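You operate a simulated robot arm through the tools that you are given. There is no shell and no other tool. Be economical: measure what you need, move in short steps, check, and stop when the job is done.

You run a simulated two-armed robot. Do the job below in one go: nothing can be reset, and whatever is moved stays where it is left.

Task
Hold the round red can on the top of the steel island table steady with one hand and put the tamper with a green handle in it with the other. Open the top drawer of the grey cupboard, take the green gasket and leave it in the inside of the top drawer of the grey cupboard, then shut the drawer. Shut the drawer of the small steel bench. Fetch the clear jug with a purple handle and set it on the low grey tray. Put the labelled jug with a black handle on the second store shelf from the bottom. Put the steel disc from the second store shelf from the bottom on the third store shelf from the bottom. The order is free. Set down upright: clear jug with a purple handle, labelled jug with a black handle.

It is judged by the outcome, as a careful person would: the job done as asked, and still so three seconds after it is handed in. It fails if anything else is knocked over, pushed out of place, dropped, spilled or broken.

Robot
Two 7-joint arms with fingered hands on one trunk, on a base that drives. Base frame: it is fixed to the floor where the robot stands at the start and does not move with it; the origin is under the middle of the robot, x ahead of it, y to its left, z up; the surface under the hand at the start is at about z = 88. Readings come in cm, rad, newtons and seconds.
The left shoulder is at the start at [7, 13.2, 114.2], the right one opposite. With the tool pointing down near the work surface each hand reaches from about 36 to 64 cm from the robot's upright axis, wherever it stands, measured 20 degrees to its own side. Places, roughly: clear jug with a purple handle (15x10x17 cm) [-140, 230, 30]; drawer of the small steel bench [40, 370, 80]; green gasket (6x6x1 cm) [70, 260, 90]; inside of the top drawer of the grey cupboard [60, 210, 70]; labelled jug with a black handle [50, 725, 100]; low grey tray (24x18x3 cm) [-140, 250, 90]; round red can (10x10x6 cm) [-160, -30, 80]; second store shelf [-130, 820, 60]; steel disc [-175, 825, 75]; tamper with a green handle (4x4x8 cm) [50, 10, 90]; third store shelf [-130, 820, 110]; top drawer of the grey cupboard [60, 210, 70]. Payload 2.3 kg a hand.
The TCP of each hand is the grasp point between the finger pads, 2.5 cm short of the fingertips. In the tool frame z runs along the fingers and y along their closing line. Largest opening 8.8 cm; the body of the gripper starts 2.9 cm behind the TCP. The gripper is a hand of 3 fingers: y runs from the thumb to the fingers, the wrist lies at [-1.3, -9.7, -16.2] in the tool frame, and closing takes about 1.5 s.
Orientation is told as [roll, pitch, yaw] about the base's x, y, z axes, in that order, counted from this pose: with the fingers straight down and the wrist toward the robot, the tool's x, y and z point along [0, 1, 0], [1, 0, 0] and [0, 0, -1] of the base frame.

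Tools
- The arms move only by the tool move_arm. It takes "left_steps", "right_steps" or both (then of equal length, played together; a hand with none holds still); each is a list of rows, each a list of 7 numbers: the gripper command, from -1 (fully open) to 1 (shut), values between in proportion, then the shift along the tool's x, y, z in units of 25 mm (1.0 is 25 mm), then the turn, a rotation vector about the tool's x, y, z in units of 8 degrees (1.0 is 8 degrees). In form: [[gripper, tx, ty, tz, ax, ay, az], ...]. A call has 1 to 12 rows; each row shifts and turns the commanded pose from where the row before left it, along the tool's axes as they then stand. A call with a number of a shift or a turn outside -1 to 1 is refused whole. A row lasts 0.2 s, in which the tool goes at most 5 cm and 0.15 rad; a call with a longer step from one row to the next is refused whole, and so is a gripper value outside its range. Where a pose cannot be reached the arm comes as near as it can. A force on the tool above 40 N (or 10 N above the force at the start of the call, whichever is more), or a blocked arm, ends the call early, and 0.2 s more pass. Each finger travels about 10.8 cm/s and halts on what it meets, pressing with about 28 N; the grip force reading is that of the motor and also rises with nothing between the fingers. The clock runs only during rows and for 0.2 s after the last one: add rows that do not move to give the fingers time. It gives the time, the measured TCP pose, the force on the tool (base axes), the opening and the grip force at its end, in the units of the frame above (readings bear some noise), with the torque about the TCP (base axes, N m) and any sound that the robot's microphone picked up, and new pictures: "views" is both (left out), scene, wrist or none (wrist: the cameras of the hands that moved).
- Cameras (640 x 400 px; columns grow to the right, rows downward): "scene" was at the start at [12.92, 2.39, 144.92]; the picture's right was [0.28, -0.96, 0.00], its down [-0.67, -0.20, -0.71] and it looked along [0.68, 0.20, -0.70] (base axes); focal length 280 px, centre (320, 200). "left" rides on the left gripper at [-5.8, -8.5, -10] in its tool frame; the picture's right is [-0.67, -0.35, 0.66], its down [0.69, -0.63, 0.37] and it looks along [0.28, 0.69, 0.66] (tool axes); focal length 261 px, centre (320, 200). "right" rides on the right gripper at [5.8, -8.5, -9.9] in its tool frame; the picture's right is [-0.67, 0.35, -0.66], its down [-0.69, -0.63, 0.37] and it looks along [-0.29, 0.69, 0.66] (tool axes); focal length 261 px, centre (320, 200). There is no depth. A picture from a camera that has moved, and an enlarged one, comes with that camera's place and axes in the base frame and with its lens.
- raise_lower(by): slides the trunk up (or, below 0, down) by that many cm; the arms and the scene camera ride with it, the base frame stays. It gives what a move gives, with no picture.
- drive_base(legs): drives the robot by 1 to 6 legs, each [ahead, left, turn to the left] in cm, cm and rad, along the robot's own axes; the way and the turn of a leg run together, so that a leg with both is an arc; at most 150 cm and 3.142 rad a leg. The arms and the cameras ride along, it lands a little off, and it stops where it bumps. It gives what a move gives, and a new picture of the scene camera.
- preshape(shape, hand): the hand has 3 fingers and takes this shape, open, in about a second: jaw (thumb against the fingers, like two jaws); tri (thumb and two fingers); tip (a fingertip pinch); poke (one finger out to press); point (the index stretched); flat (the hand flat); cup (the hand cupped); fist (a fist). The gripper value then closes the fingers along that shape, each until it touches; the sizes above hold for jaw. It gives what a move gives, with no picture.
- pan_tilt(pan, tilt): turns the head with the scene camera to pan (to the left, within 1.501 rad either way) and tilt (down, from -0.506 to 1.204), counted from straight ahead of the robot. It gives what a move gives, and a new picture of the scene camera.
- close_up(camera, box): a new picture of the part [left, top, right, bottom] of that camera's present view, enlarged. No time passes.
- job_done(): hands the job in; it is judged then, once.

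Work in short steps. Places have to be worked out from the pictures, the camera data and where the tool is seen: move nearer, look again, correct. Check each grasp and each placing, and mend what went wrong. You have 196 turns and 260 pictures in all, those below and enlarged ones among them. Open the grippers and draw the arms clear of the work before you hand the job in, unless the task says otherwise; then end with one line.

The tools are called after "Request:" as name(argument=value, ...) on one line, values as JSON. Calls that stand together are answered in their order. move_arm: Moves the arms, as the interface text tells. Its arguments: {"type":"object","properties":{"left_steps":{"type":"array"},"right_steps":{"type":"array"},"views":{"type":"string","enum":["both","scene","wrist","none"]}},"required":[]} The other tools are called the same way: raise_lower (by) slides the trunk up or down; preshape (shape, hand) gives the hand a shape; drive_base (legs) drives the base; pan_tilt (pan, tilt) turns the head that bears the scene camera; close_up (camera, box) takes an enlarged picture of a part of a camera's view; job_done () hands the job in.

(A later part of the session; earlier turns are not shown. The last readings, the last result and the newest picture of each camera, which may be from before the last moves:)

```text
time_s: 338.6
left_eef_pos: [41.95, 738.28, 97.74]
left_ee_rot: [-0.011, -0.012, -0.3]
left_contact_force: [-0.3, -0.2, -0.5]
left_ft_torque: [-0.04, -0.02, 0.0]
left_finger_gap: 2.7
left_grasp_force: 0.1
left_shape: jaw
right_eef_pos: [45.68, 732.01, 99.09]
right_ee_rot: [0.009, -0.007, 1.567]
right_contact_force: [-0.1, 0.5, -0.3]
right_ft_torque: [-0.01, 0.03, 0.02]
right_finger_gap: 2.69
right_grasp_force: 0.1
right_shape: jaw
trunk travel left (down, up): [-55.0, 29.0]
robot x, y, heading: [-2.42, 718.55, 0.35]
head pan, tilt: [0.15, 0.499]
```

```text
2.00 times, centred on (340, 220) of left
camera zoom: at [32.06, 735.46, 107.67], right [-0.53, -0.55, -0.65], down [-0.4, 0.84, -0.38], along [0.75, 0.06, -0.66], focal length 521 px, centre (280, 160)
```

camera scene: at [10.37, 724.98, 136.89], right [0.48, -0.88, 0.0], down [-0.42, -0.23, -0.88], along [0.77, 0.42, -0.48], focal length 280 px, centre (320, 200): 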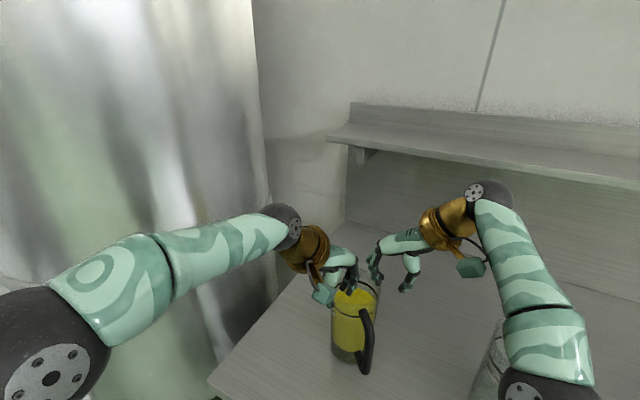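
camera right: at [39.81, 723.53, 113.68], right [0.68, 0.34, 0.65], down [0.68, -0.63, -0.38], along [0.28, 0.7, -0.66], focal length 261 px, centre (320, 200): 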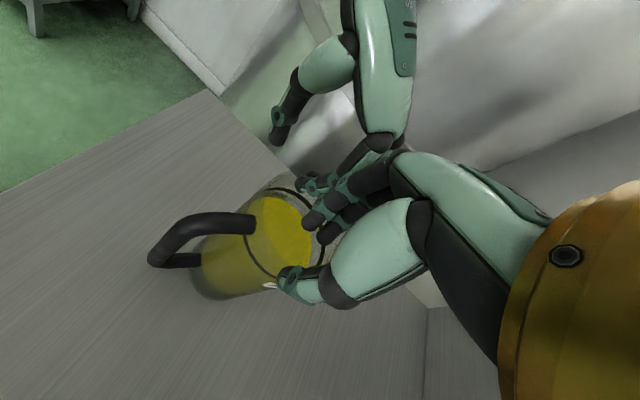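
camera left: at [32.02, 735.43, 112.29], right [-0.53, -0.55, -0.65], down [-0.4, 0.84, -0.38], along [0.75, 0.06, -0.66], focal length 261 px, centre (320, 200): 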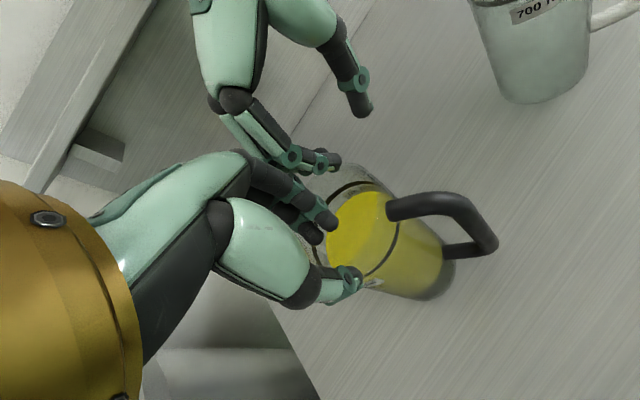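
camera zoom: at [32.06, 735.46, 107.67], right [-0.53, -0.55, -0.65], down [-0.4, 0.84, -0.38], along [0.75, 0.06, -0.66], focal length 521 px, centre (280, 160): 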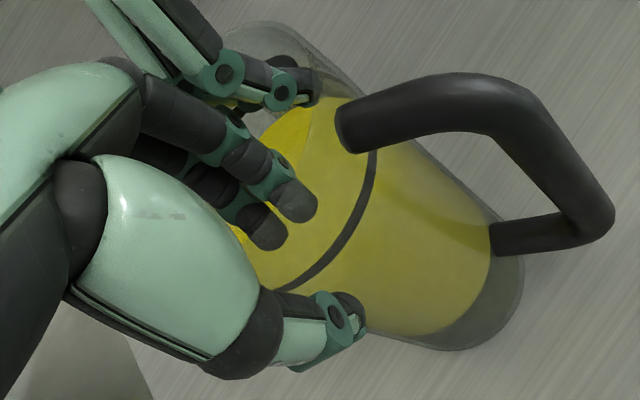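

Fingers are within, thumbs outside, no contact. I close both together.

Request:
move_arm(left_steps=[[0.5, 0, 0, 0, 0, 0, 0], [0.6, 0, 0, 0, 0, 0, 0], [0.7, 0, 0, 0, 0, 0, 0], [0.8, 0, 0, 0, 0, 0, 0], [0.9, 0, 0, 0, 0, 0, 0], [1, 0, 0, 0, 0, 0, 0], [1, 0, 0, 0, 0, 0, 0], [1, 0, 0, 0, 0, 0, 0]], right_steps=[[0.5, 0, 0, 0, 0, 0, 0], [0.6, 0, 0, 0, 0, 0, 0], [0.7, 0, 0, 0, 0, 0, 0], [0.8, 0, 0, 0, 0, 0, 0], [0.9, 0, 0, 0, 0, 0, 0], [1, 0, 0, 0, 0, 0, 0], [1, 0, 0, 0, 0, 0, 0], [1, 0, 0, 0, 0, 0, 0]], views="wrist")

```text
time_s: 340.4
left_eef_pos: [42.12, 738.37, 97.8]
left_ee_rot: [-0.014, -0.009, -0.301]
left_contact_force: [0.1, -0.2, -0.6]
left_ft_torque: [0.02, -0.03, -0.03]
left_finger_gap: 0.02
left_grasp_force: 28.0
left_shape: jaw
right_eef_pos: [45.75, 732.2, 98.96]
right_ee_rot: [0.007, -0.006, 1.567]
right_contact_force: [1.1, 1.2, 0.2]
right_ft_torque: [0.05, -0.02, 0.01]
right_finger_gap: 0.01
right_grasp_force: 27.8
right_shape: jaw
trunk travel left (down, up): [-55.0, 29.0]
robot x, y, heading: [-2.74, 718.95, 0.348]
head pan, tilt: [0.15, 0.499]
camera right: at [39.93, 723.59, 109.02], right [0.68, 0.34, 0.65], down [0.68, -0.63, -0.38], along [0.28, 0.7, -0.66], focal length 261 px, centre (320, 200)
camera left: at [32.12, 735.5, 107.64], right [-0.53, -0.55, -0.65], down [-0.4, 0.84, -0.38], along [0.75, 0.06, -0.66], focal length 261 px, centre (320, 200)
```

right: 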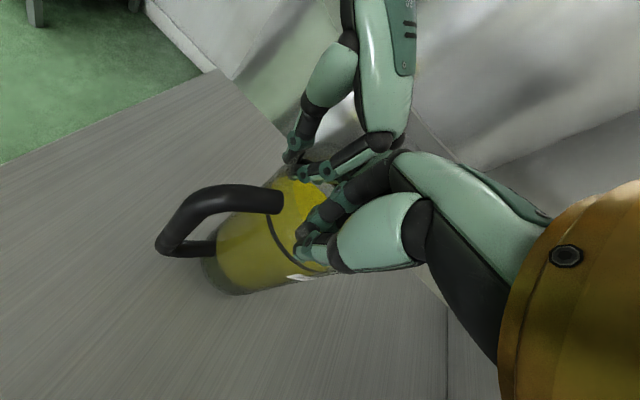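
left: 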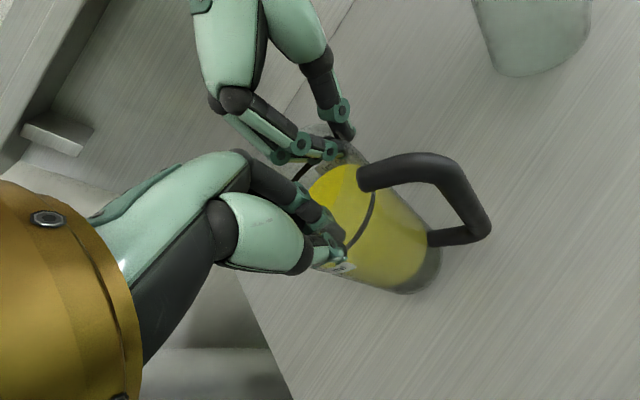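

I test-lift 2 cm by trunk.

Request:
raise_lower(by=2)

Request:
close_up(camera="scene", box=[260, 200, 480, 400])

```text
time_s: 341.1
left_eef_pos: [42.14, 738.26, 99.75]
left_ee_rot: [-0.012, -0.009, -0.3]
left_contact_force: [-1.0, 1.7, -3.7]
left_ft_torque: [-0.02, 0.04, -0.04]
left_finger_gap: 0.03
left_grasp_force: 27.8
left_shape: jaw
right_eef_pos: [45.8, 732.07, 101.14]
right_ee_rot: [0.01, -0.007, 1.567]
right_contact_force: [0.9, -0.8, -4.1]
right_ft_torque: [0.0, 0.02, -0.02]
right_finger_gap: 0.0
right_grasp_force: 27.7
right_shape: jaw
trunk travel left (down, up): [-57.0, 27.0]
robot x, y, heading: [-3.0, 718.42, 0.35]
head pan, tilt: [0.15, 0.499]
```

```text
2.00 times, centred on (370, 300) of scene
camera zoom: at [10.25, 724.94, 134.31], right [0.48, -0.88, 0.0], down [-0.42, -0.23, -0.88], along [0.77, 0.42, -0.48], focal length 561 px, centre (220, 0)
```

zoom: 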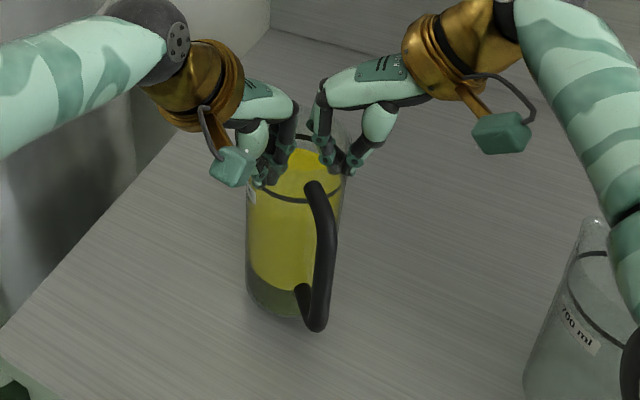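

Lifted level, about 0.8 kg shared. I raise for clearance, back off and turn to the store shelf.

Request:
raise_lower(by=12)

Request:
drive_base(legs=[[-50, 0, 0], [0, 0, 1.22], [-15, 60, 0]])

Request:
pan_tilt(pan=0.1, tilt=0.4)

```text
time_s: 342.6
left_eef_pos: [42.2, 738.34, 111.74]
left_ee_rot: [-0.011, -0.009, -0.299]
left_contact_force: [-0.6, 1.6, -4.3]
left_ft_torque: [-0.05, 0.04, 0.01]
left_finger_gap: 0.0
left_grasp_force: 28.1
left_shape: jaw
right_eef_pos: [45.89, 732.15, 113.03]
right_ee_rot: [0.01, -0.008, 1.566]
right_contact_force: [1.3, -1.0, -2.6]
right_ft_torque: [-0.02, 0.03, -0.05]
right_finger_gap: 0.02
right_grasp_force: 27.8
right_shape: jaw
trunk travel left (down, up): [-69.0, 15.0]
robot x, y, heading: [-2.86, 718.78, 0.35]
head pan, tilt: [0.15, 0.499]
```

```text
time_s: 351.7
left_eef_pos: [-112.61, 736.99, 111.68]
left_ee_rot: [-0.013, -0.009, 0.907]
left_contact_force: [-1.2, -0.2, -3.8]
left_ft_torque: [-0.05, -0.05, 0.03]
left_finger_gap: 0.01
left_grasp_force: 28.3
left_shape: jaw
right_eef_pos: [-105.55, 738.15, 112.94]
right_ee_rot: [0.009, -0.007, 2.772]
right_contact_force: [1.3, 0.1, -3.7]
right_ft_torque: [-0.03, 0.03, -0.04]
right_finger_gap: 0.01
right_grasp_force: 27.9
right_shape: jaw
trunk travel left (down, up): [-69.0, 15.0]
robot x, y, heading: [-110.7, 687.88, 1.555]
head pan, tilt: [0.15, 0.499]
camera scene: at [-111.34, 702.37, 146.31], right [0.99, 0.13, 0.0], down [0.06, -0.48, -0.88], along [-0.12, 0.87, -0.48], focal length 280 px, centre (320, 200)
```

scene: 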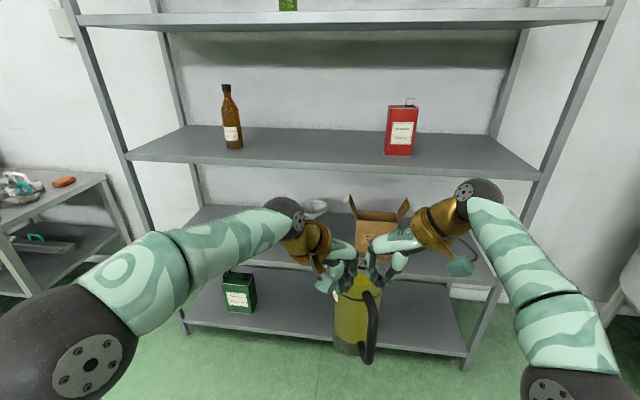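

```text
time_s: 352.3
left_eef_pos: [-112.73, 736.87, 111.74]
left_ee_rot: [-0.012, -0.011, 0.905]
left_contact_force: [-0.6, 0.2, -3.0]
left_ft_torque: [-0.02, -0.02, 0.01]
left_finger_gap: 0.0
left_grasp_force: 27.7
left_shape: jaw
right_eef_pos: [-105.5, 738.05, 112.96]
right_ee_rot: [0.011, -0.007, 2.771]
right_contact_force: [-0.3, 0.1, -3.8]
right_ft_torque: [-0.03, 0.02, 0.01]
right_finger_gap: 0.0
right_grasp_force: 28.1
right_shape: jaw
trunk travel left (down, up): [-69.0, 15.0]
robot x, y, heading: [-110.62, 688.13, 1.55]
head pan, tilt: [0.099, 0.4]
camera scene: at [-111.02, 702.55, 147.22], right [1.0, 0.08, 0.0], down [0.03, -0.39, -0.92], along [-0.08, 0.92, -0.39], focal length 280 px, centre (320, 200)
```

scene: 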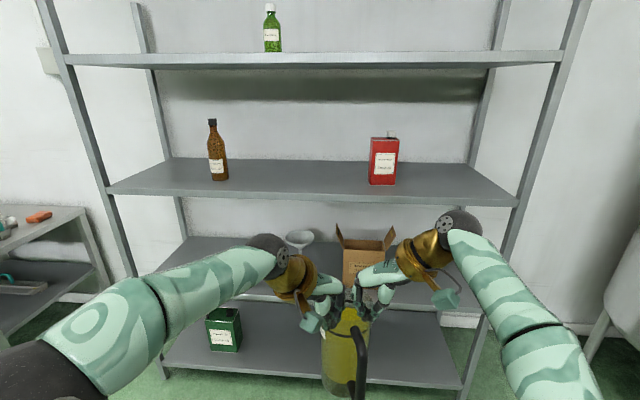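

Request:
close_up(camera="scene", box=[120, 180, 520, 400])

```text
1.60 times, centred on (320, 290) of scene
camera zoom: at [-111.02, 702.55, 147.22], right [1.0, 0.08, 0.0], down [0.03, -0.39, -0.92], along [-0.08, 0.92, -0.39], focal length 449 px, centre (320, 56)
```

zoom: 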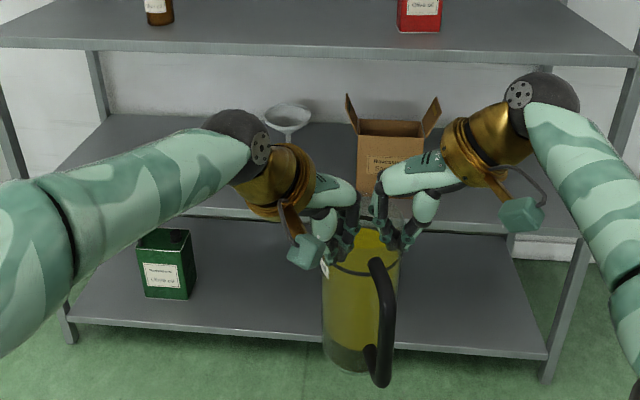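

The second shelf (z≈61.5, front edge y≈796) has free space in front of the funnel around x≈-142. I strafe left, lower the trunk 30 cm and look.

Request:
drive_base(legs=[[0, 33.5, 0]])

Request:
raise_lower(by=-28)

Request:
pan_tilt(pan=0.0, tilt=0.4)

```text
time_s: 354.6
left_eef_pos: [-145.89, 737.59, 111.71]
left_ee_rot: [-0.009, -0.008, 0.9]
left_contact_force: [-0.5, -1.4, -3.8]
left_ft_torque: [-0.04, -0.02, 0.0]
left_finger_gap: 0.0
left_grasp_force: 28.3
left_shape: jaw
right_eef_pos: [-138.65, 738.64, 113.0]
right_ee_rot: [0.011, -0.008, 2.768]
right_contact_force: [-0.1, -0.3, -3.4]
right_ft_torque: [0.0, 0.05, -0.03]
right_finger_gap: 0.0
right_grasp_force: 28.3
right_shape: jaw
trunk travel left (down, up): [-69.0, 15.0]
robot x, y, heading: [-144.07, 688.68, 1.548]
head pan, tilt: [0.099, 0.4]
camera scene: at [-144.28, 703.16, 147.22], right [1.0, 0.08, 0.0], down [0.03, -0.39, -0.92], along [-0.07, 0.92, -0.39], focal length 280 px, centre (320, 200)
```

scene: 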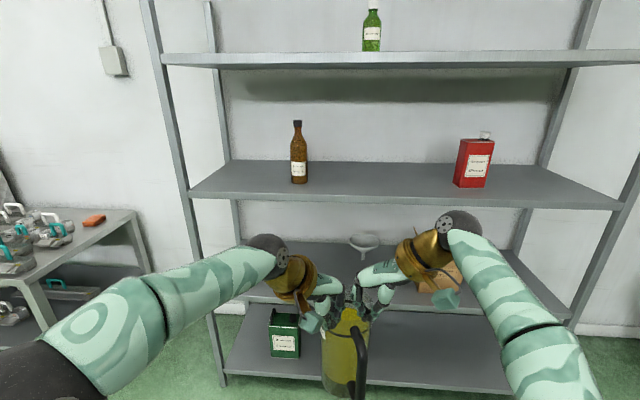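

```text
time_s: 357.4
left_eef_pos: [-146.01, 737.45, 83.71]
left_ee_rot: [-0.013, -0.009, 0.903]
left_contact_force: [-0.2, 0.8, -2.9]
left_ft_torque: [-0.02, -0.06, 0.0]
left_finger_gap: 0.0
left_grasp_force: 27.7
left_shape: jaw
right_eef_pos: [-138.83, 738.62, 85.02]
right_ee_rot: [0.009, -0.006, 2.767]
right_contact_force: [0.5, -0.1, -5.0]
right_ft_torque: [-0.07, 0.0, 0.0]
right_finger_gap: 0.0
right_grasp_force: 27.9
right_shape: jaw
trunk travel left (down, up): [-41.0, 43.0]
robot x, y, heading: [-144.13, 688.67, 1.551]
head pan, tilt: [0.099, 0.4]
```

```text
time_s: 358.1
left_eef_pos: [-146.03, 737.54, 83.77]
left_ee_rot: [-0.012, -0.008, 0.901]
left_contact_force: [-1.0, 0.3, -3.1]
left_ft_torque: [-0.01, -0.04, -0.03]
left_finger_gap: 0.01
left_grasp_force: 28.1
left_shape: jaw
right_eef_pos: [-138.79, 738.64, 84.97]
right_ee_rot: [0.01, -0.007, 2.765]
right_contact_force: [0.7, -0.2, -4.9]
right_ft_torque: [-0.01, 0.03, -0.04]
right_finger_gap: 0.0
right_grasp_force: 28.3
right_shape: jaw
trunk travel left (down, up): [-41.0, 43.0]
robot x, y, heading: [-143.71, 688.38, 1.55]
head pan, tilt: [0.0, 0.4]
camera scene: at [-143.6, 703.14, 119.22], right [1.0, -0.02, 0.0], down [-0.01, -0.39, -0.92], along [0.02, 0.92, -0.39], focal length 280 px, centre (320, 200)
```

scene: 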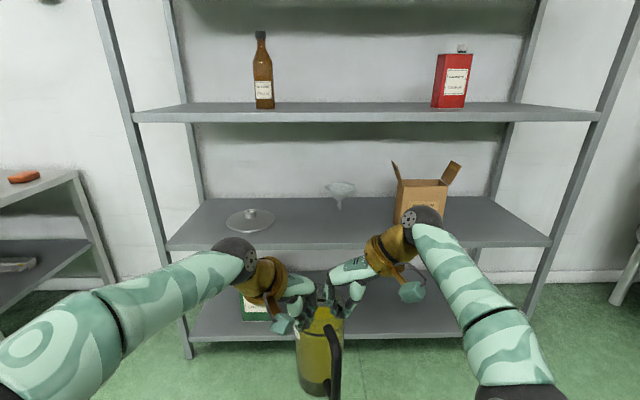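

Now clear: second shelf z≈65.5, front y≈788; the disc (with knob) lies at about [-170, 806]; the spot at x≈-142 is free. I raise 1 cm and drive in 54 cm.

Request:
raise_lower(by=1.2)

Request:
drive_base(legs=[[42, 0, 0]])

Request:
close_up(camera="right", box=[0, 0, 640, 400])

```text
time_s: 358.6
left_eef_pos: [-145.99, 737.48, 84.95]
left_ee_rot: [-0.011, -0.008, 0.901]
left_contact_force: [-0.2, 0.0, -3.7]
left_ft_torque: [-0.04, -0.04, 0.01]
left_finger_gap: 0.01
left_grasp_force: 27.8
left_shape: jaw
right_eef_pos: [-138.84, 738.67, 86.2]
right_ee_rot: [0.01, -0.007, 2.767]
right_contact_force: [0.4, 0.4, -4.1]
right_ft_torque: [-0.07, -0.01, -0.03]
right_finger_gap: 0.0
right_grasp_force: 27.8
right_shape: jaw
trunk travel left (down, up): [-42.2, 41.8]
robot x, y, heading: [-143.58, 688.76, 1.551]
head pan, tilt: [0.0, 0.4]
```

```text
time_s: 361.2
left_eef_pos: [-144.39, 779.95, 84.93]
left_ee_rot: [-0.014, -0.008, 0.889]
left_contact_force: [-0.1, -0.5, -4.1]
left_ft_torque: [-0.03, 0.0, -0.01]
left_finger_gap: 0.0
left_grasp_force: 28.0
left_shape: jaw
right_eef_pos: [-137.02, 780.92, 86.16]
right_ee_rot: [0.012, -0.006, 2.754]
right_contact_force: [0.1, 0.3, -4.8]
right_ft_torque: [0.0, 0.01, -0.03]
right_finger_gap: 0.0
right_grasp_force: 27.9
right_shape: jaw
trunk travel left (down, up): [-42.2, 41.8]
robot x, y, heading: [-143.1, 730.86, 1.535]
head pan, tilt: [0.0, 0.4]
camera scene: at [-142.25, 745.53, 120.42], right [1.0, -0.03, 0.0], down [-0.01, -0.39, -0.92], along [0.03, 0.92, -0.39], focal length 280 px, centre (320, 200)
```

scene: 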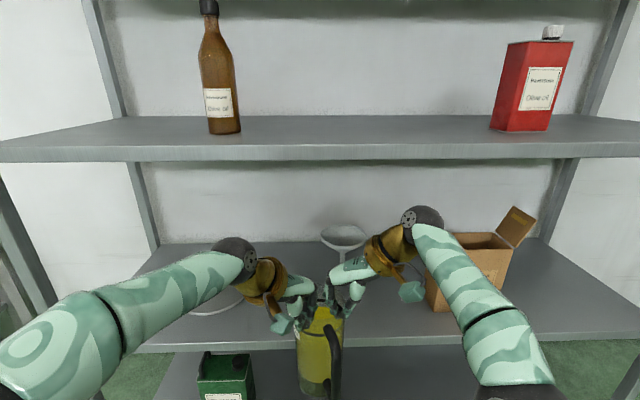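

```text
1.00 times, centred on (320, 200) of right (not enlarged: the box is as wide or as high as the picture)
camera zoom: at [-131.32, 772.52, 96.18], right [-0.06, 0.76, 0.65], down [0.84, 0.39, -0.38], along [-0.54, 0.52, -0.66], focal length 261 px, centre (320, 200)
```

zoom: 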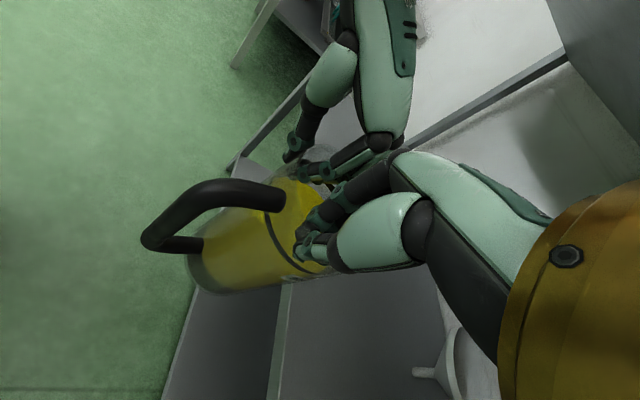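

Jug bottom is ~2 cm above the shelf and wrists ~2.4 cm under the third shelf. I go the last 14 cm.

Request:
drive_base(legs=[[13.8, 0, 0]])

```text
time_s: 362.6
left_eef_pos: [-143.69, 793.84, 84.99]
left_ee_rot: [-0.013, -0.008, 0.886]
left_contact_force: [-0.7, 0.5, -3.1]
left_ft_torque: [-0.01, -0.03, -0.01]
left_finger_gap: 0.0
left_grasp_force: 27.7
left_shape: jaw
right_eef_pos: [-136.41, 794.86, 86.2]
right_ee_rot: [0.009, -0.009, 2.752]
right_contact_force: [0.4, 0.8, -4.6]
right_ft_torque: [-0.01, -0.01, -0.04]
right_finger_gap: 0.0
right_grasp_force: 28.1
right_shape: jaw
trunk travel left (down, up): [-42.2, 41.8]
robot x, y, heading: [-142.05, 744.68, 1.534]
head pan, tilt: [0.0, 0.4]
camera scene: at [-141.74, 759.39, 120.43], right [1.0, -0.04, 0.0], down [-0.01, -0.39, -0.92], along [0.03, 0.92, -0.39], focal length 280 px, centre (320, 200)
```

scene: 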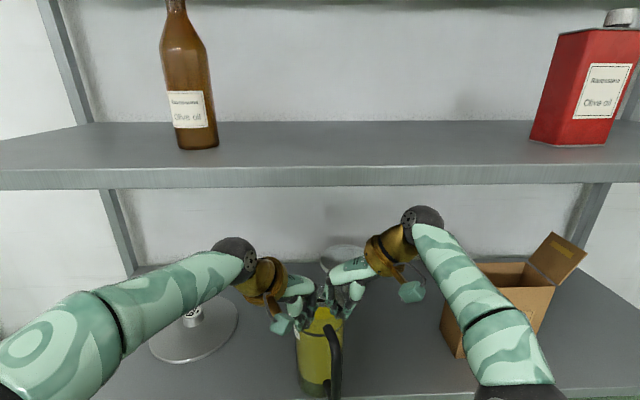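

The jug is over the shelf (centre [-140.9, 797.3]). I lower gently by trunk.

Request:
raise_lower(by=-1.2)

Request:
raise_lower(by=-0.5)

Request:
raise_lower(by=-0.4)

```text
time_s: 363.2
left_eef_pos: [-143.72, 793.82, 83.64]
left_ee_rot: [-0.013, -0.009, 0.886]
left_contact_force: [-0.9, 1.0, -3.9]
left_ft_torque: [-0.03, -0.07, 0.02]
left_finger_gap: 0.0
left_grasp_force: 28.0
left_shape: jaw
right_eef_pos: [-136.45, 794.87, 84.98]
right_ee_rot: [0.01, -0.007, 2.753]
right_contact_force: [0.0, 0.6, -3.6]
right_ft_torque: [-0.03, 0.03, -0.01]
right_finger_gap: 0.0
right_grasp_force: 28.2
right_shape: jaw
trunk travel left (down, up): [-41.0, 43.0]
robot x, y, heading: [-142.31, 744.69, 1.533]
head pan, tilt: [0.0, 0.4]
```

```text
time_s: 363.7
left_eef_pos: [-143.61, 793.75, 83.14]
left_ee_rot: [-0.011, -0.011, 0.885]
left_contact_force: [0.5, -0.3, -4.0]
left_ft_torque: [-0.02, -0.06, -0.02]
left_finger_gap: 0.01
left_grasp_force: 28.4
left_shape: jaw
right_eef_pos: [-136.42, 794.79, 84.38]
right_ee_rot: [0.009, -0.007, 2.753]
right_contact_force: [0.5, 0.2, -4.1]
right_ft_torque: [-0.03, 0.04, 0.01]
right_finger_gap: 0.0
right_grasp_force: 27.9
right_shape: jaw
trunk travel left (down, up): [-40.5, 43.5]
robot x, y, heading: [-142.04, 744.62, 1.535]
head pan, tilt: [0.0, 0.4]
```

```text
time_s: 364.2
left_eef_pos: [-143.66, 793.73, 82.63]
left_ee_rot: [-0.012, -0.01, 0.885]
left_contact_force: [0.7, 0.5, -3.1]
left_ft_torque: [-0.03, -0.04, 0.01]
left_finger_gap: 0.01
left_grasp_force: 28.3
left_shape: jaw
right_eef_pos: [-136.51, 794.83, 84.12]
right_ee_rot: [0.011, -0.008, 2.753]
right_contact_force: [-0.2, -0.1, -3.8]
right_ft_torque: [0.0, -0.01, -0.07]
right_finger_gap: 0.0
right_grasp_force: 28.0
right_shape: jaw
trunk travel left (down, up): [-40.1, 43.9]
robot x, y, heading: [-142.17, 745.07, 1.535]
head pan, tilt: [0.0, 0.4]
```

Still hanging; continue in 5 mm steps.

Request:
raise_lower(by=-0.5)

Request:
raise_lower(by=-0.4)

Request:
raise_lower(by=-0.4)

Request:
close_up(camera="scene", box=[140, 220, 460, 400])

```text
time_s: 364.8
left_eef_pos: [-143.72, 793.78, 82.35]
left_ee_rot: [-0.012, -0.009, 0.885]
left_contact_force: [-1.2, -0.4, -3.3]
left_ft_torque: [0.0, -0.03, 0.01]
left_finger_gap: 0.0
left_grasp_force: 28.0
left_shape: jaw
right_eef_pos: [-136.41, 794.88, 83.54]
right_ee_rot: [0.011, -0.005, 2.752]
right_contact_force: [0.8, 0.8, -4.1]
right_ft_torque: [-0.02, 0.02, -0.03]
right_finger_gap: 0.03
right_grasp_force: 27.9
right_shape: jaw
trunk travel left (down, up): [-39.6, 44.4]
robot x, y, heading: [-141.78, 744.69, 1.536]
head pan, tilt: [0.0, 0.4]
```

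```text
time_s: 365.3
left_eef_pos: [-143.75, 793.81, 81.86]
left_ee_rot: [-0.012, -0.009, 0.886]
left_contact_force: [-0.2, -0.4, -4.1]
left_ft_torque: [-0.03, -0.04, 0.05]
left_finger_gap: 0.01
left_grasp_force: 28.0
left_shape: jaw
right_eef_pos: [-136.48, 794.85, 83.13]
right_ee_rot: [0.01, -0.008, 2.753]
right_contact_force: [0.8, 0.2, -4.6]
right_ft_torque: [-0.01, 0.01, -0.05]
right_finger_gap: 0.0
right_grasp_force: 28.3
right_shape: jaw
trunk travel left (down, up): [-39.2, 44.8]
robot x, y, heading: [-142.22, 745.06, 1.536]
head pan, tilt: [0.0, 0.4]
```

```text
time_s: 365.9
left_eef_pos: [-143.66, 793.8, 81.62]
left_ee_rot: [-0.011, -0.008, 0.885]
left_contact_force: [-0.7, -0.8, -3.9]
left_ft_torque: [-0.03, -0.03, 0.04]
left_finger_gap: 0.0
left_grasp_force: 28.2
left_shape: jaw
right_eef_pos: [-136.45, 794.67, 82.91]
right_ee_rot: [0.011, -0.005, 2.752]
right_contact_force: [0.5, 0.1, -4.7]
right_ft_torque: [-0.04, -0.01, -0.02]
right_finger_gap: 0.02
right_grasp_force: 28.2
right_shape: jaw
trunk travel left (down, up): [-38.8, 45.2]
robot x, y, heading: [-141.86, 744.9, 1.531]
head pan, tilt: [0.0, 0.4]
```

```text
2.00 times, centred on (300, 310) of scene
camera zoom: at [-141.74, 759.4, 117.02], right [1.0, -0.04, 0.0], down [-0.01, -0.39, -0.92], along [0.03, 0.92, -0.39], focal length 561 px, centre (360, -20)
```

zoom: 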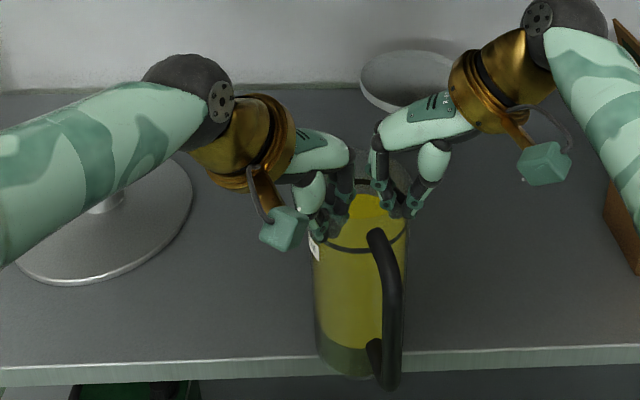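

Careful: re-triangulating puts the shelf front at y≈796 and its top at z≈60.3, so the jug must go 6–7 cm further in before lowering.

Request:
drive_base(legs=[[6.8, 0, 0]])

Request:
raise_lower(by=-2.6)

Request:
close_up(camera="scene", box=[140, 220, 460, 400])

```text
time_s: 366.9
left_eef_pos: [-143.31, 800.62, 81.39]
left_ee_rot: [-0.012, -0.008, 0.882]
left_contact_force: [-0.8, 0.7, -4.2]
left_ft_torque: [0.02, -0.05, -0.02]
left_finger_gap: 0.0
left_grasp_force: 27.7
left_shape: jaw
right_eef_pos: [-136.07, 801.6, 82.78]
right_ee_rot: [0.009, -0.008, 2.75]
right_contact_force: [0.2, 0.8, -4.9]
right_ft_torque: [-0.02, 0.01, -0.01]
right_finger_gap: 0.02
right_grasp_force: 27.9
right_shape: jaw
trunk travel left (down, up): [-38.8, 45.2]
robot x, y, heading: [-142.41, 751.66, 1.53]
head pan, tilt: [0.0, 0.4]
camera scene: at [-141.46, 766.2, 117.02], right [1.0, -0.04, 0.0], down [-0.01, -0.39, -0.92], along [0.03, 0.92, -0.39], focal length 280 px, centre (320, 200)
```

scene: 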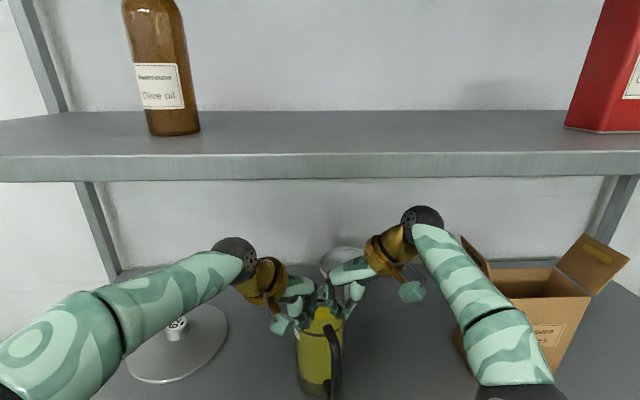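

```text
time_s: 367.6
left_eef_pos: [-143.33, 799.79, 79.62]
left_ee_rot: [-0.006, -0.021, 0.883]
left_contact_force: [0.7, -3.6, 12.2]
left_ft_torque: [0.04, -0.07, -0.02]
left_finger_gap: 0.0
left_grasp_force: 27.8
left_shape: jaw
right_eef_pos: [-136.0, 800.74, 80.9]
right_ee_rot: [-0.003, -0.016, 2.753]
right_contact_force: [-0.3, -4.8, 17.8]
right_ft_torque: [-0.06, 0.08, 0.03]
right_finger_gap: 0.02
right_grasp_force: 28.3
right_shape: jaw
trunk travel left (down, up): [-36.2, 47.8]
robot x, y, heading: [-142.01, 751.43, 1.534]
head pan, tilt: [0.0, 0.4]
```

```text
2.00 times, centred on (300, 310) of scene
camera zoom: at [-141.49, 764.98, 114.62], right [1.0, -0.04, 0.0], down [-0.01, -0.38, -0.92], along [0.03, 0.92, -0.38], focal length 561 px, centre (360, -20)
```

zoom: 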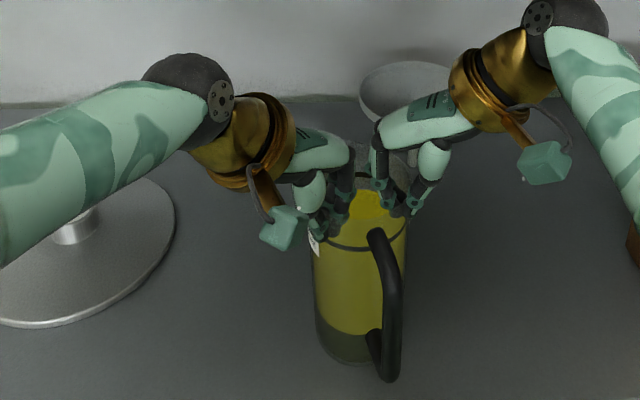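

The jug has landed on the shelf (30 N), its base fully inside the edge. I ease up slightly and release both hands.

Request:
raise_lower(by=0.6)

Request:
move_arm(left_steps=[[0.8, 0, 0, 0, 0, 0, 0], [0.6, 0, 0, 0, 0, 0, 0], [0.4, 0, 0, 0, 0, 0, 0], [0.4, 0, 0, 0, 0, 0, 0]], right_steps=[[0.8, 0, 0, 0, 0, 0, 0], [0.6, 0, 0, 0, 0, 0, 0], [0.4, 0, 0, 0, 0, 0, 0], [0.4, 0, 0, 0, 0, 0, 0]], views="scene")

```text
time_s: 368.1
left_eef_pos: [-143.36, 800.07, 79.69]
left_ee_rot: [-0.009, -0.013, 0.884]
left_contact_force: [2.6, -1.3, 3.6]
left_ft_torque: [0.0, -0.1, 0.02]
left_finger_gap: 0.01
left_grasp_force: 28.0
left_shape: jaw
right_eef_pos: [-136.04, 801.11, 81.07]
right_ee_rot: [0.005, -0.009, 2.751]
right_contact_force: [-1.4, -5.5, 8.5]
right_ft_torque: [-0.03, 0.09, 0.02]
right_finger_gap: 0.0
right_grasp_force: 28.4
right_shape: jaw
trunk travel left (down, up): [-36.8, 47.2]
robot x, y, heading: [-141.88, 751.67, 1.533]
head pan, tilt: [0.0, 0.4]
```

```text
time_s: 369.1
left_eef_pos: [-143.31, 800.65, 79.59]
left_ee_rot: [-0.012, -0.011, 0.882]
left_contact_force: [-0.1, -0.4, -0.6]
left_ft_torque: [0.02, -0.01, 0.0]
left_finger_gap: 2.58
left_grasp_force: 0.1
left_shape: jaw
right_eef_pos: [-136.05, 801.55, 80.85]
right_ee_rot: [0.008, -0.008, 2.75]
right_contact_force: [0.3, 0.0, 0.0]
right_ft_torque: [0.01, -0.01, 0.0]
right_finger_gap: 2.59
right_grasp_force: 0.0
right_shape: jaw
trunk travel left (down, up): [-36.8, 47.2]
robot x, y, heading: [-141.91, 751.65, 1.534]
head pan, tilt: [0.0, 0.4]
camera scene: at [-141.47, 766.02, 115.04], right [1.0, -0.04, 0.0], down [-0.01, -0.39, -0.92], along [0.03, 0.92, -0.39], focal length 280 px, centre (320, 200)
```

scene: 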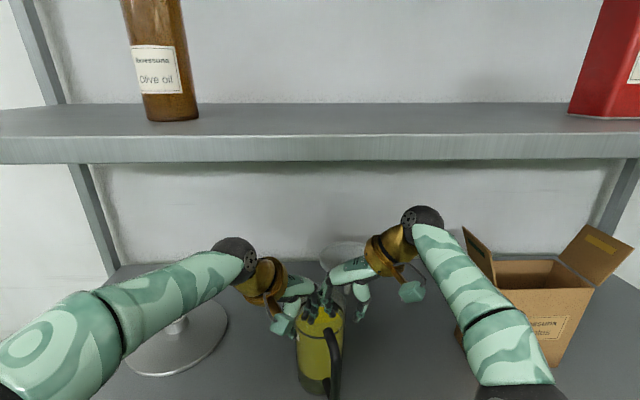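

Released; the jug stands. I raise by trunk 3.5 cm (limited headroom under the third shelf) plus a little with the left arm, then check before retreating.

Request:
raise_lower(by=3.5)

Request:
move_arm(left_steps=[[0.4, 0, 0, -0.4, 0, 0, 0], [0.4, 0, 0, 0, 0, 0, 0]], views="wrist")

Request:
close_up(camera="right", box=[200, 110, 400, 310])

```text
time_s: 369.9
left_eef_pos: [-143.3, 800.31, 83.03]
left_ee_rot: [-0.012, -0.009, 0.884]
left_contact_force: [-0.6, 1.0, 0.0]
left_ft_torque: [0.0, -0.01, 0.03]
left_finger_gap: 2.6
left_grasp_force: 0.0
left_shape: jaw
right_eef_pos: [-136.13, 801.59, 84.44]
right_ee_rot: [0.009, -0.008, 2.751]
right_contact_force: [-0.6, 0.4, -0.2]
right_ft_torque: [0.0, 0.0, 0.01]
right_finger_gap: 2.6
right_grasp_force: 0.1
right_shape: jaw
trunk travel left (down, up): [-40.3, 43.7]
robot x, y, heading: [-142.27, 751.69, 1.53]
head pan, tilt: [0.0, 0.4]
```

```text
time_s: 370.5
left_eef_pos: [-143.35, 800.38, 83.9]
left_ee_rot: [-0.013, -0.011, 0.881]
left_contact_force: [0.1, -0.4, 0.2]
left_ft_torque: [0.0, -0.02, 0.0]
left_finger_gap: 2.6
left_grasp_force: 0.2
left_shape: jaw
right_eef_pos: [-136.16, 801.49, 84.36]
right_ee_rot: [0.01, -0.006, 2.751]
right_contact_force: [-0.4, 0.4, 1.1]
right_ft_torque: [-0.02, 0.01, 0.02]
right_finger_gap: 2.6
right_grasp_force: 0.0
right_shape: jaw
trunk travel left (down, up): [-40.3, 43.7]
robot x, y, heading: [-141.63, 752.09, 1.532]
head pan, tilt: [0.0, 0.4]
camera left: at [-144.51, 790.12, 93.87], right [0.31, -0.69, -0.65], down [-0.92, -0.05, -0.38], along [0.23, 0.72, -0.66], focal length 261 px, centre (320, 200)
```

left: 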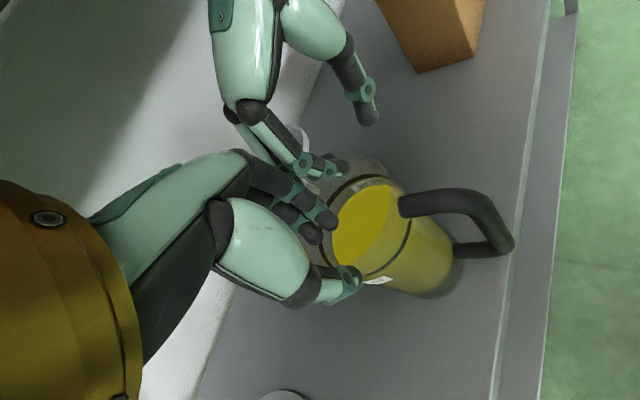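

```text
2.00 times, centred on (300, 210) of right
camera zoom: at [-130.43, 793.0, 94.35], right [-0.06, 0.76, 0.65], down [0.84, 0.39, -0.38], along [-0.54, 0.53, -0.66], focal length 521 px, centre (360, 180)
```

zoom: 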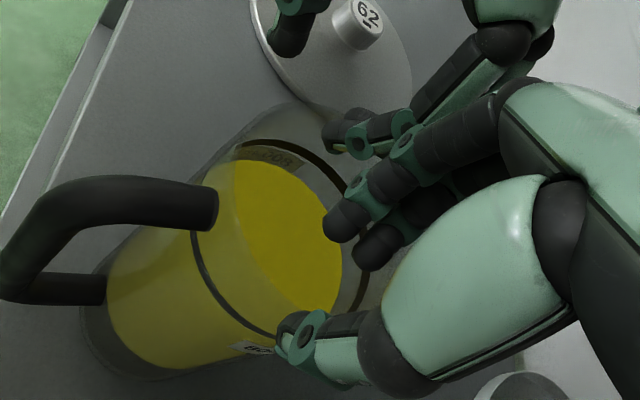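

Tips are ~1 cm above the rim; I raise another 1 cm (still 1–2 cm below the third shelf) and back out a little to check.

Request:
raise_lower(by=0.9)

Request:
drive_base(legs=[[-3, 0, 0]])

Request:
close_up(camera="right", box=[200, 110, 400, 310])

```text
time_s: 371.1
left_eef_pos: [-143.46, 800.36, 84.84]
left_ee_rot: [-0.012, -0.011, 0.884]
left_contact_force: [0.3, -0.2, -0.1]
left_ft_torque: [0.0, 0.02, 0.02]
left_finger_gap: 2.61
left_grasp_force: 0.1
left_shape: jaw
right_eef_pos: [-136.09, 801.5, 85.3]
right_ee_rot: [0.007, -0.006, 2.75]
right_contact_force: [-0.1, 0.2, -0.1]
right_ft_torque: [-0.02, 0.0, -0.02]
right_finger_gap: 2.61
right_grasp_force: 0.1
right_shape: jaw
trunk travel left (down, up): [-41.2, 42.8]
robot x, y, heading: [-142.29, 751.57, 1.534]
head pan, tilt: [0.0, 0.4]
```

```text
time_s: 371.9
left_eef_pos: [-143.57, 797.36, 84.84]
left_ee_rot: [-0.012, -0.009, 0.883]
left_contact_force: [-0.2, -0.1, -0.4]
left_ft_torque: [-0.01, -0.01, 0.0]
left_finger_gap: 2.61
left_grasp_force: 0.0
left_shape: jaw
right_eef_pos: [-136.24, 798.53, 85.17]
right_ee_rot: [0.009, -0.007, 2.749]
right_contact_force: [0.6, -0.7, -0.7]
right_ft_torque: [-0.01, -0.01, -0.01]
right_finger_gap: 2.62
right_grasp_force: 0.1
right_shape: jaw
trunk travel left (down, up): [-41.2, 42.8]
robot x, y, heading: [-141.98, 748.78, 1.536]
head pan, tilt: [0.0, 0.4]
camera scene: at [-141.58, 762.99, 119.44], right [1.0, -0.04, 0.0], down [-0.01, -0.39, -0.92], along [0.04, 0.92, -0.39], focal length 280 px, centre (320, 200)
```

scene: 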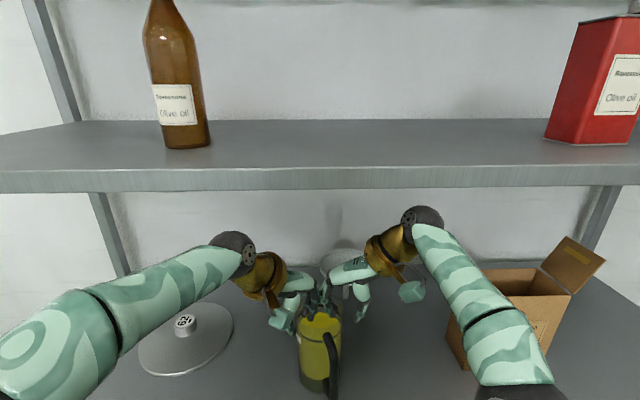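

```text
2.00 times, centred on (300, 210) of right
camera zoom: at [-130.52, 789.97, 95.24], right [-0.06, 0.76, 0.65], down [0.84, 0.39, -0.38], along [-0.54, 0.53, -0.66], focal length 521 px, centre (360, 180)
```

zoom: 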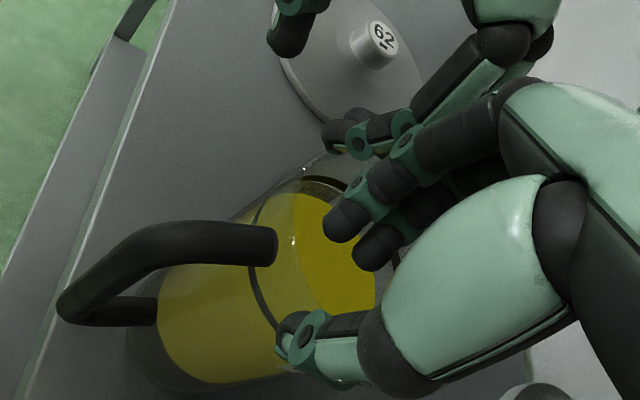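

No contact; the jug stays put. I back out fully.

Request:
drive_base(legs=[[-12, 0, 0], [-32, 0, 0]])

Request:
pan_tilt(pan=0.0, tilt=0.5)

```text
time_s: 374.9
left_eef_pos: [-144.99, 753.54, 84.93]
left_ee_rot: [-0.011, -0.011, 0.881]
left_contact_force: [0.8, 0.2, 0.7]
left_ft_torque: [0.02, -0.02, -0.02]
left_finger_gap: 2.61
left_grasp_force: 0.0
left_shape: jaw
right_eef_pos: [-137.9, 754.58, 85.2]
right_ee_rot: [0.008, -0.008, 2.749]
right_contact_force: [-0.4, -0.2, -0.1]
right_ft_torque: [-0.01, 0.0, 0.01]
right_finger_gap: 2.62
right_grasp_force: 0.1
right_shape: jaw
trunk travel left (down, up): [-41.2, 42.8]
robot x, y, heading: [-144.09, 704.59, 1.532]
head pan, tilt: [0.0, 0.4]
camera scene: at [-143.21, 719.13, 119.45], right [1.0, -0.04, 0.0], down [-0.02, -0.39, -0.92], along [0.04, 0.92, -0.39], focal length 280 px, centre (320, 200)
```

scene: 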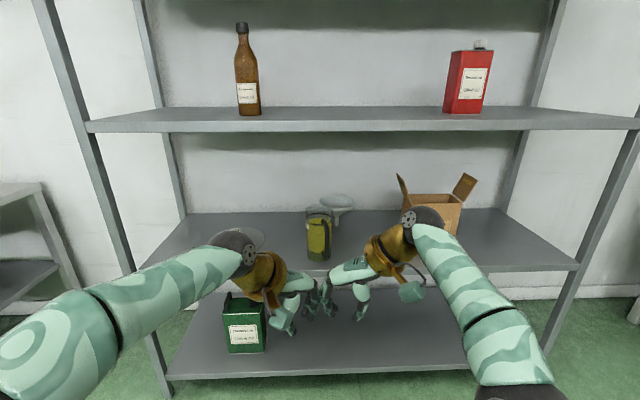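

```text
time_s: 375.6
left_eef_pos: [-145.11, 753.49, 84.86]
left_ee_rot: [-0.012, -0.01, 0.88]
left_contact_force: [0.1, -0.2, 0.4]
left_ft_torque: [0.02, 0.01, 0.0]
left_finger_gap: 2.59
left_grasp_force: 0.2
left_shape: jaw
right_eef_pos: [-137.86, 754.67, 85.3]
right_ee_rot: [0.009, -0.007, 2.749]
right_contact_force: [0.4, 0.6, 0.4]
right_ft_torque: [0.01, 0.02, 0.01]
right_finger_gap: 2.59
right_grasp_force: 0.1
right_shape: jaw
trunk travel left (down, up): [-41.2, 42.8]
robot x, y, heading: [-143.82, 704.22, 1.526]
head pan, tilt: [0.0, 0.499]
camera scene: at [-143.22, 718.98, 118.54], right [1.0, -0.04, 0.0], down [-0.02, -0.48, -0.88], along [0.03, 0.88, -0.48], focal length 280 px, centre (320, 200)
```

scene: 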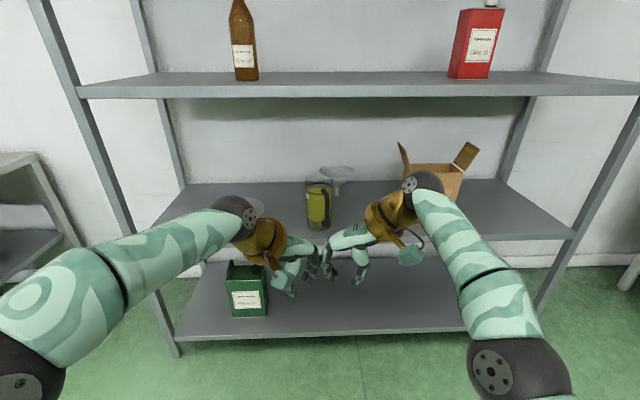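

The jug stands upright on the second shelf. Now the steel disc with its knob at about [-171, 813]: I square the left hand and park the right hand out to the side.

Request:
move_arm(left_steps=[[0.4, 0, -0.8, 0, 0, 0, 0], [0, 0, -0.8, 0, 0, 0, 0], [-0.5, 0, 0, 0, 0, 0, -0.93], [-1, 0, 0, 0, 0, 0, -0.93], [-1, 0, 0, 0, 0, 0, -0.93], [-1, 0, 0, 0, 0, 0, -0.93], [-1, 0, 0, 0, 0, 0, -0.93], [-1, 0.9, 0.3, 0, 0, 0, 0], [-1, 0.9, 0.3, 0, 0, 0, 0], [-1, 0.9, 0.3, 0, 0, 0, 0], [-1, 0, 0, 0, 0, 0, 0]], right_steps=[[0.4, 0, -0.8, 0, 0, 0, 0], [0.4, 0, -0.8, 0, 0, 0, 0], [0, 0, 0, 0, 0, 0, 0.97], [0, 0, 0, 0, 0, 0, 0.97], [0, 0, 0, 0, 0, 0, 0.97], [0, 0, 0, 0, 0, 0, 0.97], [0, 0, 0, 0, 0, 0, 0.97], [0, 0, 0, 0, 0, 0, 0.97], [0, 0, 0, 0, 0, 0, 0.97], [0, 0, 0, 0, 0, 0, 0.97], [0, 0, 0, 0, 0, 0, 0.97]], views="none")

Request:
move_arm(right_steps=[[0, -1, -0.6, 0, 0, 0, 0.6], [0, -1, -0.6, 0, 0, 0, 0.6], [0, -1, -0.6, 0, 0, 0, 0.6], [0, -1, -0.6, 0, 0, 0, 0.6], [0, -1, -0.6, 0, 0, 0, 0.6], [0, -1, -0.6, 0, 0, 0, 0.6], [0, -1, -0.6, 0, 0, 0, 0.6], [0, -1, -0.6, 0, 0, 0, 0.6], [0, -1, -0.6, 0, 0, 0, 0.6], [0, -1, -0.6, 0, 0, 0, 0.6]], views="scene")

```text
time_s: 378.0
left_eef_pos: [-154.26, 753.13, 84.71]
left_ee_rot: [-0.017, -0.002, 1.532]
left_contact_force: [1.0, 0.2, 0.3]
left_ft_torque: [-0.03, 0.01, 0.01]
left_finger_gap: 8.76
left_grasp_force: 0.1
left_shape: jaw
right_eef_pos: [-134.11, 753.14, 85.33]
right_ee_rot: [0.01, 0.005, 1.525]
right_contact_force: [0.6, 0.2, 0.8]
right_ft_torque: [-0.01, -0.02, -0.02]
right_finger_gap: 4.34
right_grasp_force: 0.0
right_shape: jaw
trunk travel left (down, up): [-41.2, 42.8]
robot x, y, heading: [-143.6, 704.63, 1.532]
head pan, tilt: [0.0, 0.499]
```

```text
time_s: 380.2
left_eef_pos: [-154.28, 753.09, 84.72]
left_ee_rot: [-0.014, -0.003, 1.53]
left_contact_force: [-0.1, 0.3, 0.5]
left_ft_torque: [0.03, 0.01, -0.01]
left_finger_gap: 8.75
left_grasp_force: 0.0
left_shape: jaw
right_eef_pos: [-112.64, 738.75, 82.4]
right_ee_rot: [0.002, 0.01, 0.69]
right_contact_force: [-0.5, 0.3, 0.1]
right_ft_torque: [-0.01, 0.01, -0.03]
right_finger_gap: 4.37
right_grasp_force: 0.1
right_shape: jaw
right hand out of reach, approached as far as the arm can: row 4, 5, 6, 7, 8, 9, 10
trunk travel left (down, up): [-41.2, 42.8]
robot x, y, heading: [-144.01, 704.36, 1.528]
head pan, tilt: [0.0, 0.499]
camera scene: at [-143.2, 718.95, 118.54], right [1.0, -0.04, 0.0], down [-0.02, -0.48, -0.88], along [0.03, 0.88, -0.48], focal length 280 px, centre (320, 200)
```

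scene: 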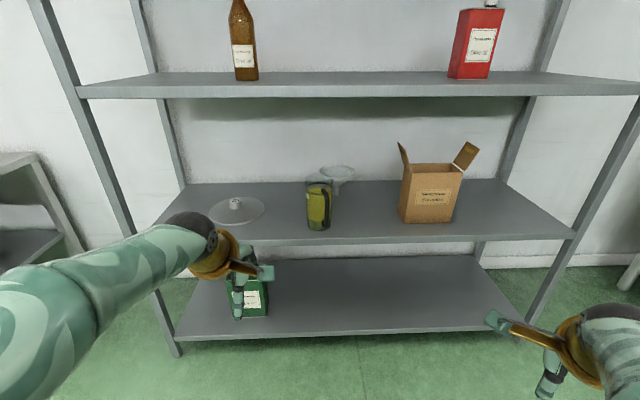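

The disc's knob is at [-171, 812]. I extend the left hand 8 cm ahead, lower 6, and drive so the left hand comes over the knob.

Request:
move_arm(left_steps=[[-1, 0, 0.8, 0, 0, 0, 0], [-1, 0, 0.8, 0, 0, 0, 0], [-1, 0, 0.8, 0, 0, 0, 0], [-1, 0, 0.8, 0, 0, 0, 0], [-1, 0, 0, 0, 0, 0, 0]], views="none")

Request:
raise_lower(by=-5)

Request:
drive_base(legs=[[0, 19, 0], [40, 0, 0]])

Request:
close_up(camera="left", box=[0, 0, 640, 400])

```text
time_s: 381.4
left_eef_pos: [-153.89, 761.01, 84.79]
left_ee_rot: [-0.013, -0.002, 1.53]
left_contact_force: [0.0, 0.4, 0.3]
left_ft_torque: [0.02, -0.02, -0.04]
left_finger_gap: 8.8
left_grasp_force: 0.0
left_shape: jaw
right_eef_pos: [-112.75, 738.8, 82.34]
right_ee_rot: [0.003, 0.011, 0.692]
right_contact_force: [0.0, 0.2, -0.4]
right_ft_torque: [-0.02, -0.02, 0.02]
right_finger_gap: 4.35
right_grasp_force: 0.1
right_shape: jaw
trunk travel left (down, up): [-41.2, 42.8]
robot x, y, heading: [-143.75, 704.8, 1.529]
head pan, tilt: [0.0, 0.499]
```

```text
time_s: 382.3
left_eef_pos: [-153.9, 761.08, 79.79]
left_ee_rot: [-0.016, -0.001, 1.533]
left_contact_force: [-0.2, 0.4, 0.3]
left_ft_torque: [0.03, -0.03, -0.01]
left_finger_gap: 8.78
left_grasp_force: 0.1
left_shape: jaw
right_eef_pos: [-112.67, 738.8, 77.4]
right_ee_rot: [0.003, 0.012, 0.69]
right_contact_force: [-0.3, -0.1, -0.1]
right_ft_torque: [0.0, 0.03, 0.0]
right_finger_gap: 4.34
right_grasp_force: 0.0
right_shape: jaw
trunk travel left (down, up): [-36.2, 47.8]
robot x, y, heading: [-143.97, 705.01, 1.53]
head pan, tilt: [0.0, 0.499]
```

```text
time_s: 385.9
left_eef_pos: [-170.34, 801.56, 79.62]
left_ee_rot: [-0.016, -0.001, 1.523]
left_contact_force: [0.0, 0.1, 0.0]
left_ft_torque: [-0.01, 0.05, 0.0]
left_finger_gap: 8.76
left_grasp_force: 0.1
left_shape: jaw
right_eef_pos: [-129.2, 779.13, 77.35]
right_ee_rot: [0.003, 0.011, 0.682]
right_contact_force: [-0.1, -0.1, 0.1]
right_ft_torque: [0.0, -0.03, 0.02]
right_finger_gap: 4.39
right_grasp_force: 0.1
right_shape: jaw
trunk travel left (down, up): [-36.2, 47.8]
robot x, y, heading: [-160.69, 745.48, 1.52]
head pan, tilt: [0.0, 0.499]
camera scene: at [-159.93, 759.49, 113.53], right [1.0, -0.05, 0.0], down [-0.02, -0.48, -0.88], along [0.04, 0.88, -0.48], focal length 280 px, centre (320, 200)
```

scene: 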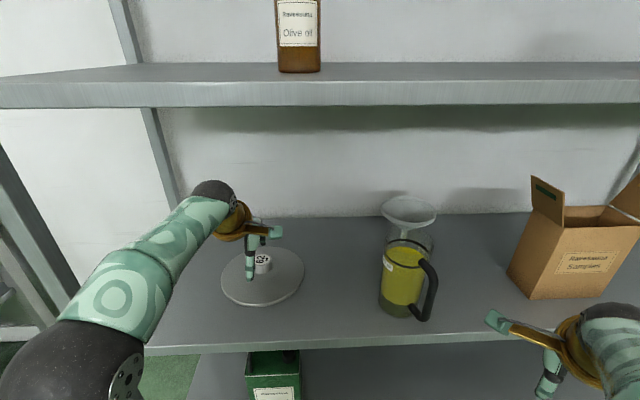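

```text
1.00 times, centred on (320, 200) of left (not enlarged: the box is as wide or as high as the picture)
camera zoom: at [-165.09, 792.85, 89.7], right [0.66, -0.38, -0.65], down [-0.71, -0.6, -0.38], along [-0.24, 0.71, -0.66], focal length 261 px, centre (320, 200)
```

zoom: 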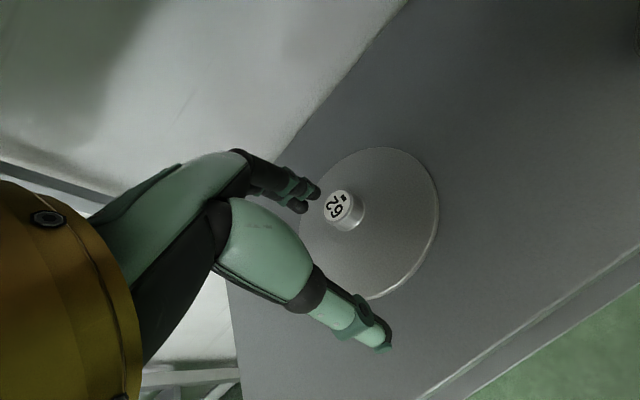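

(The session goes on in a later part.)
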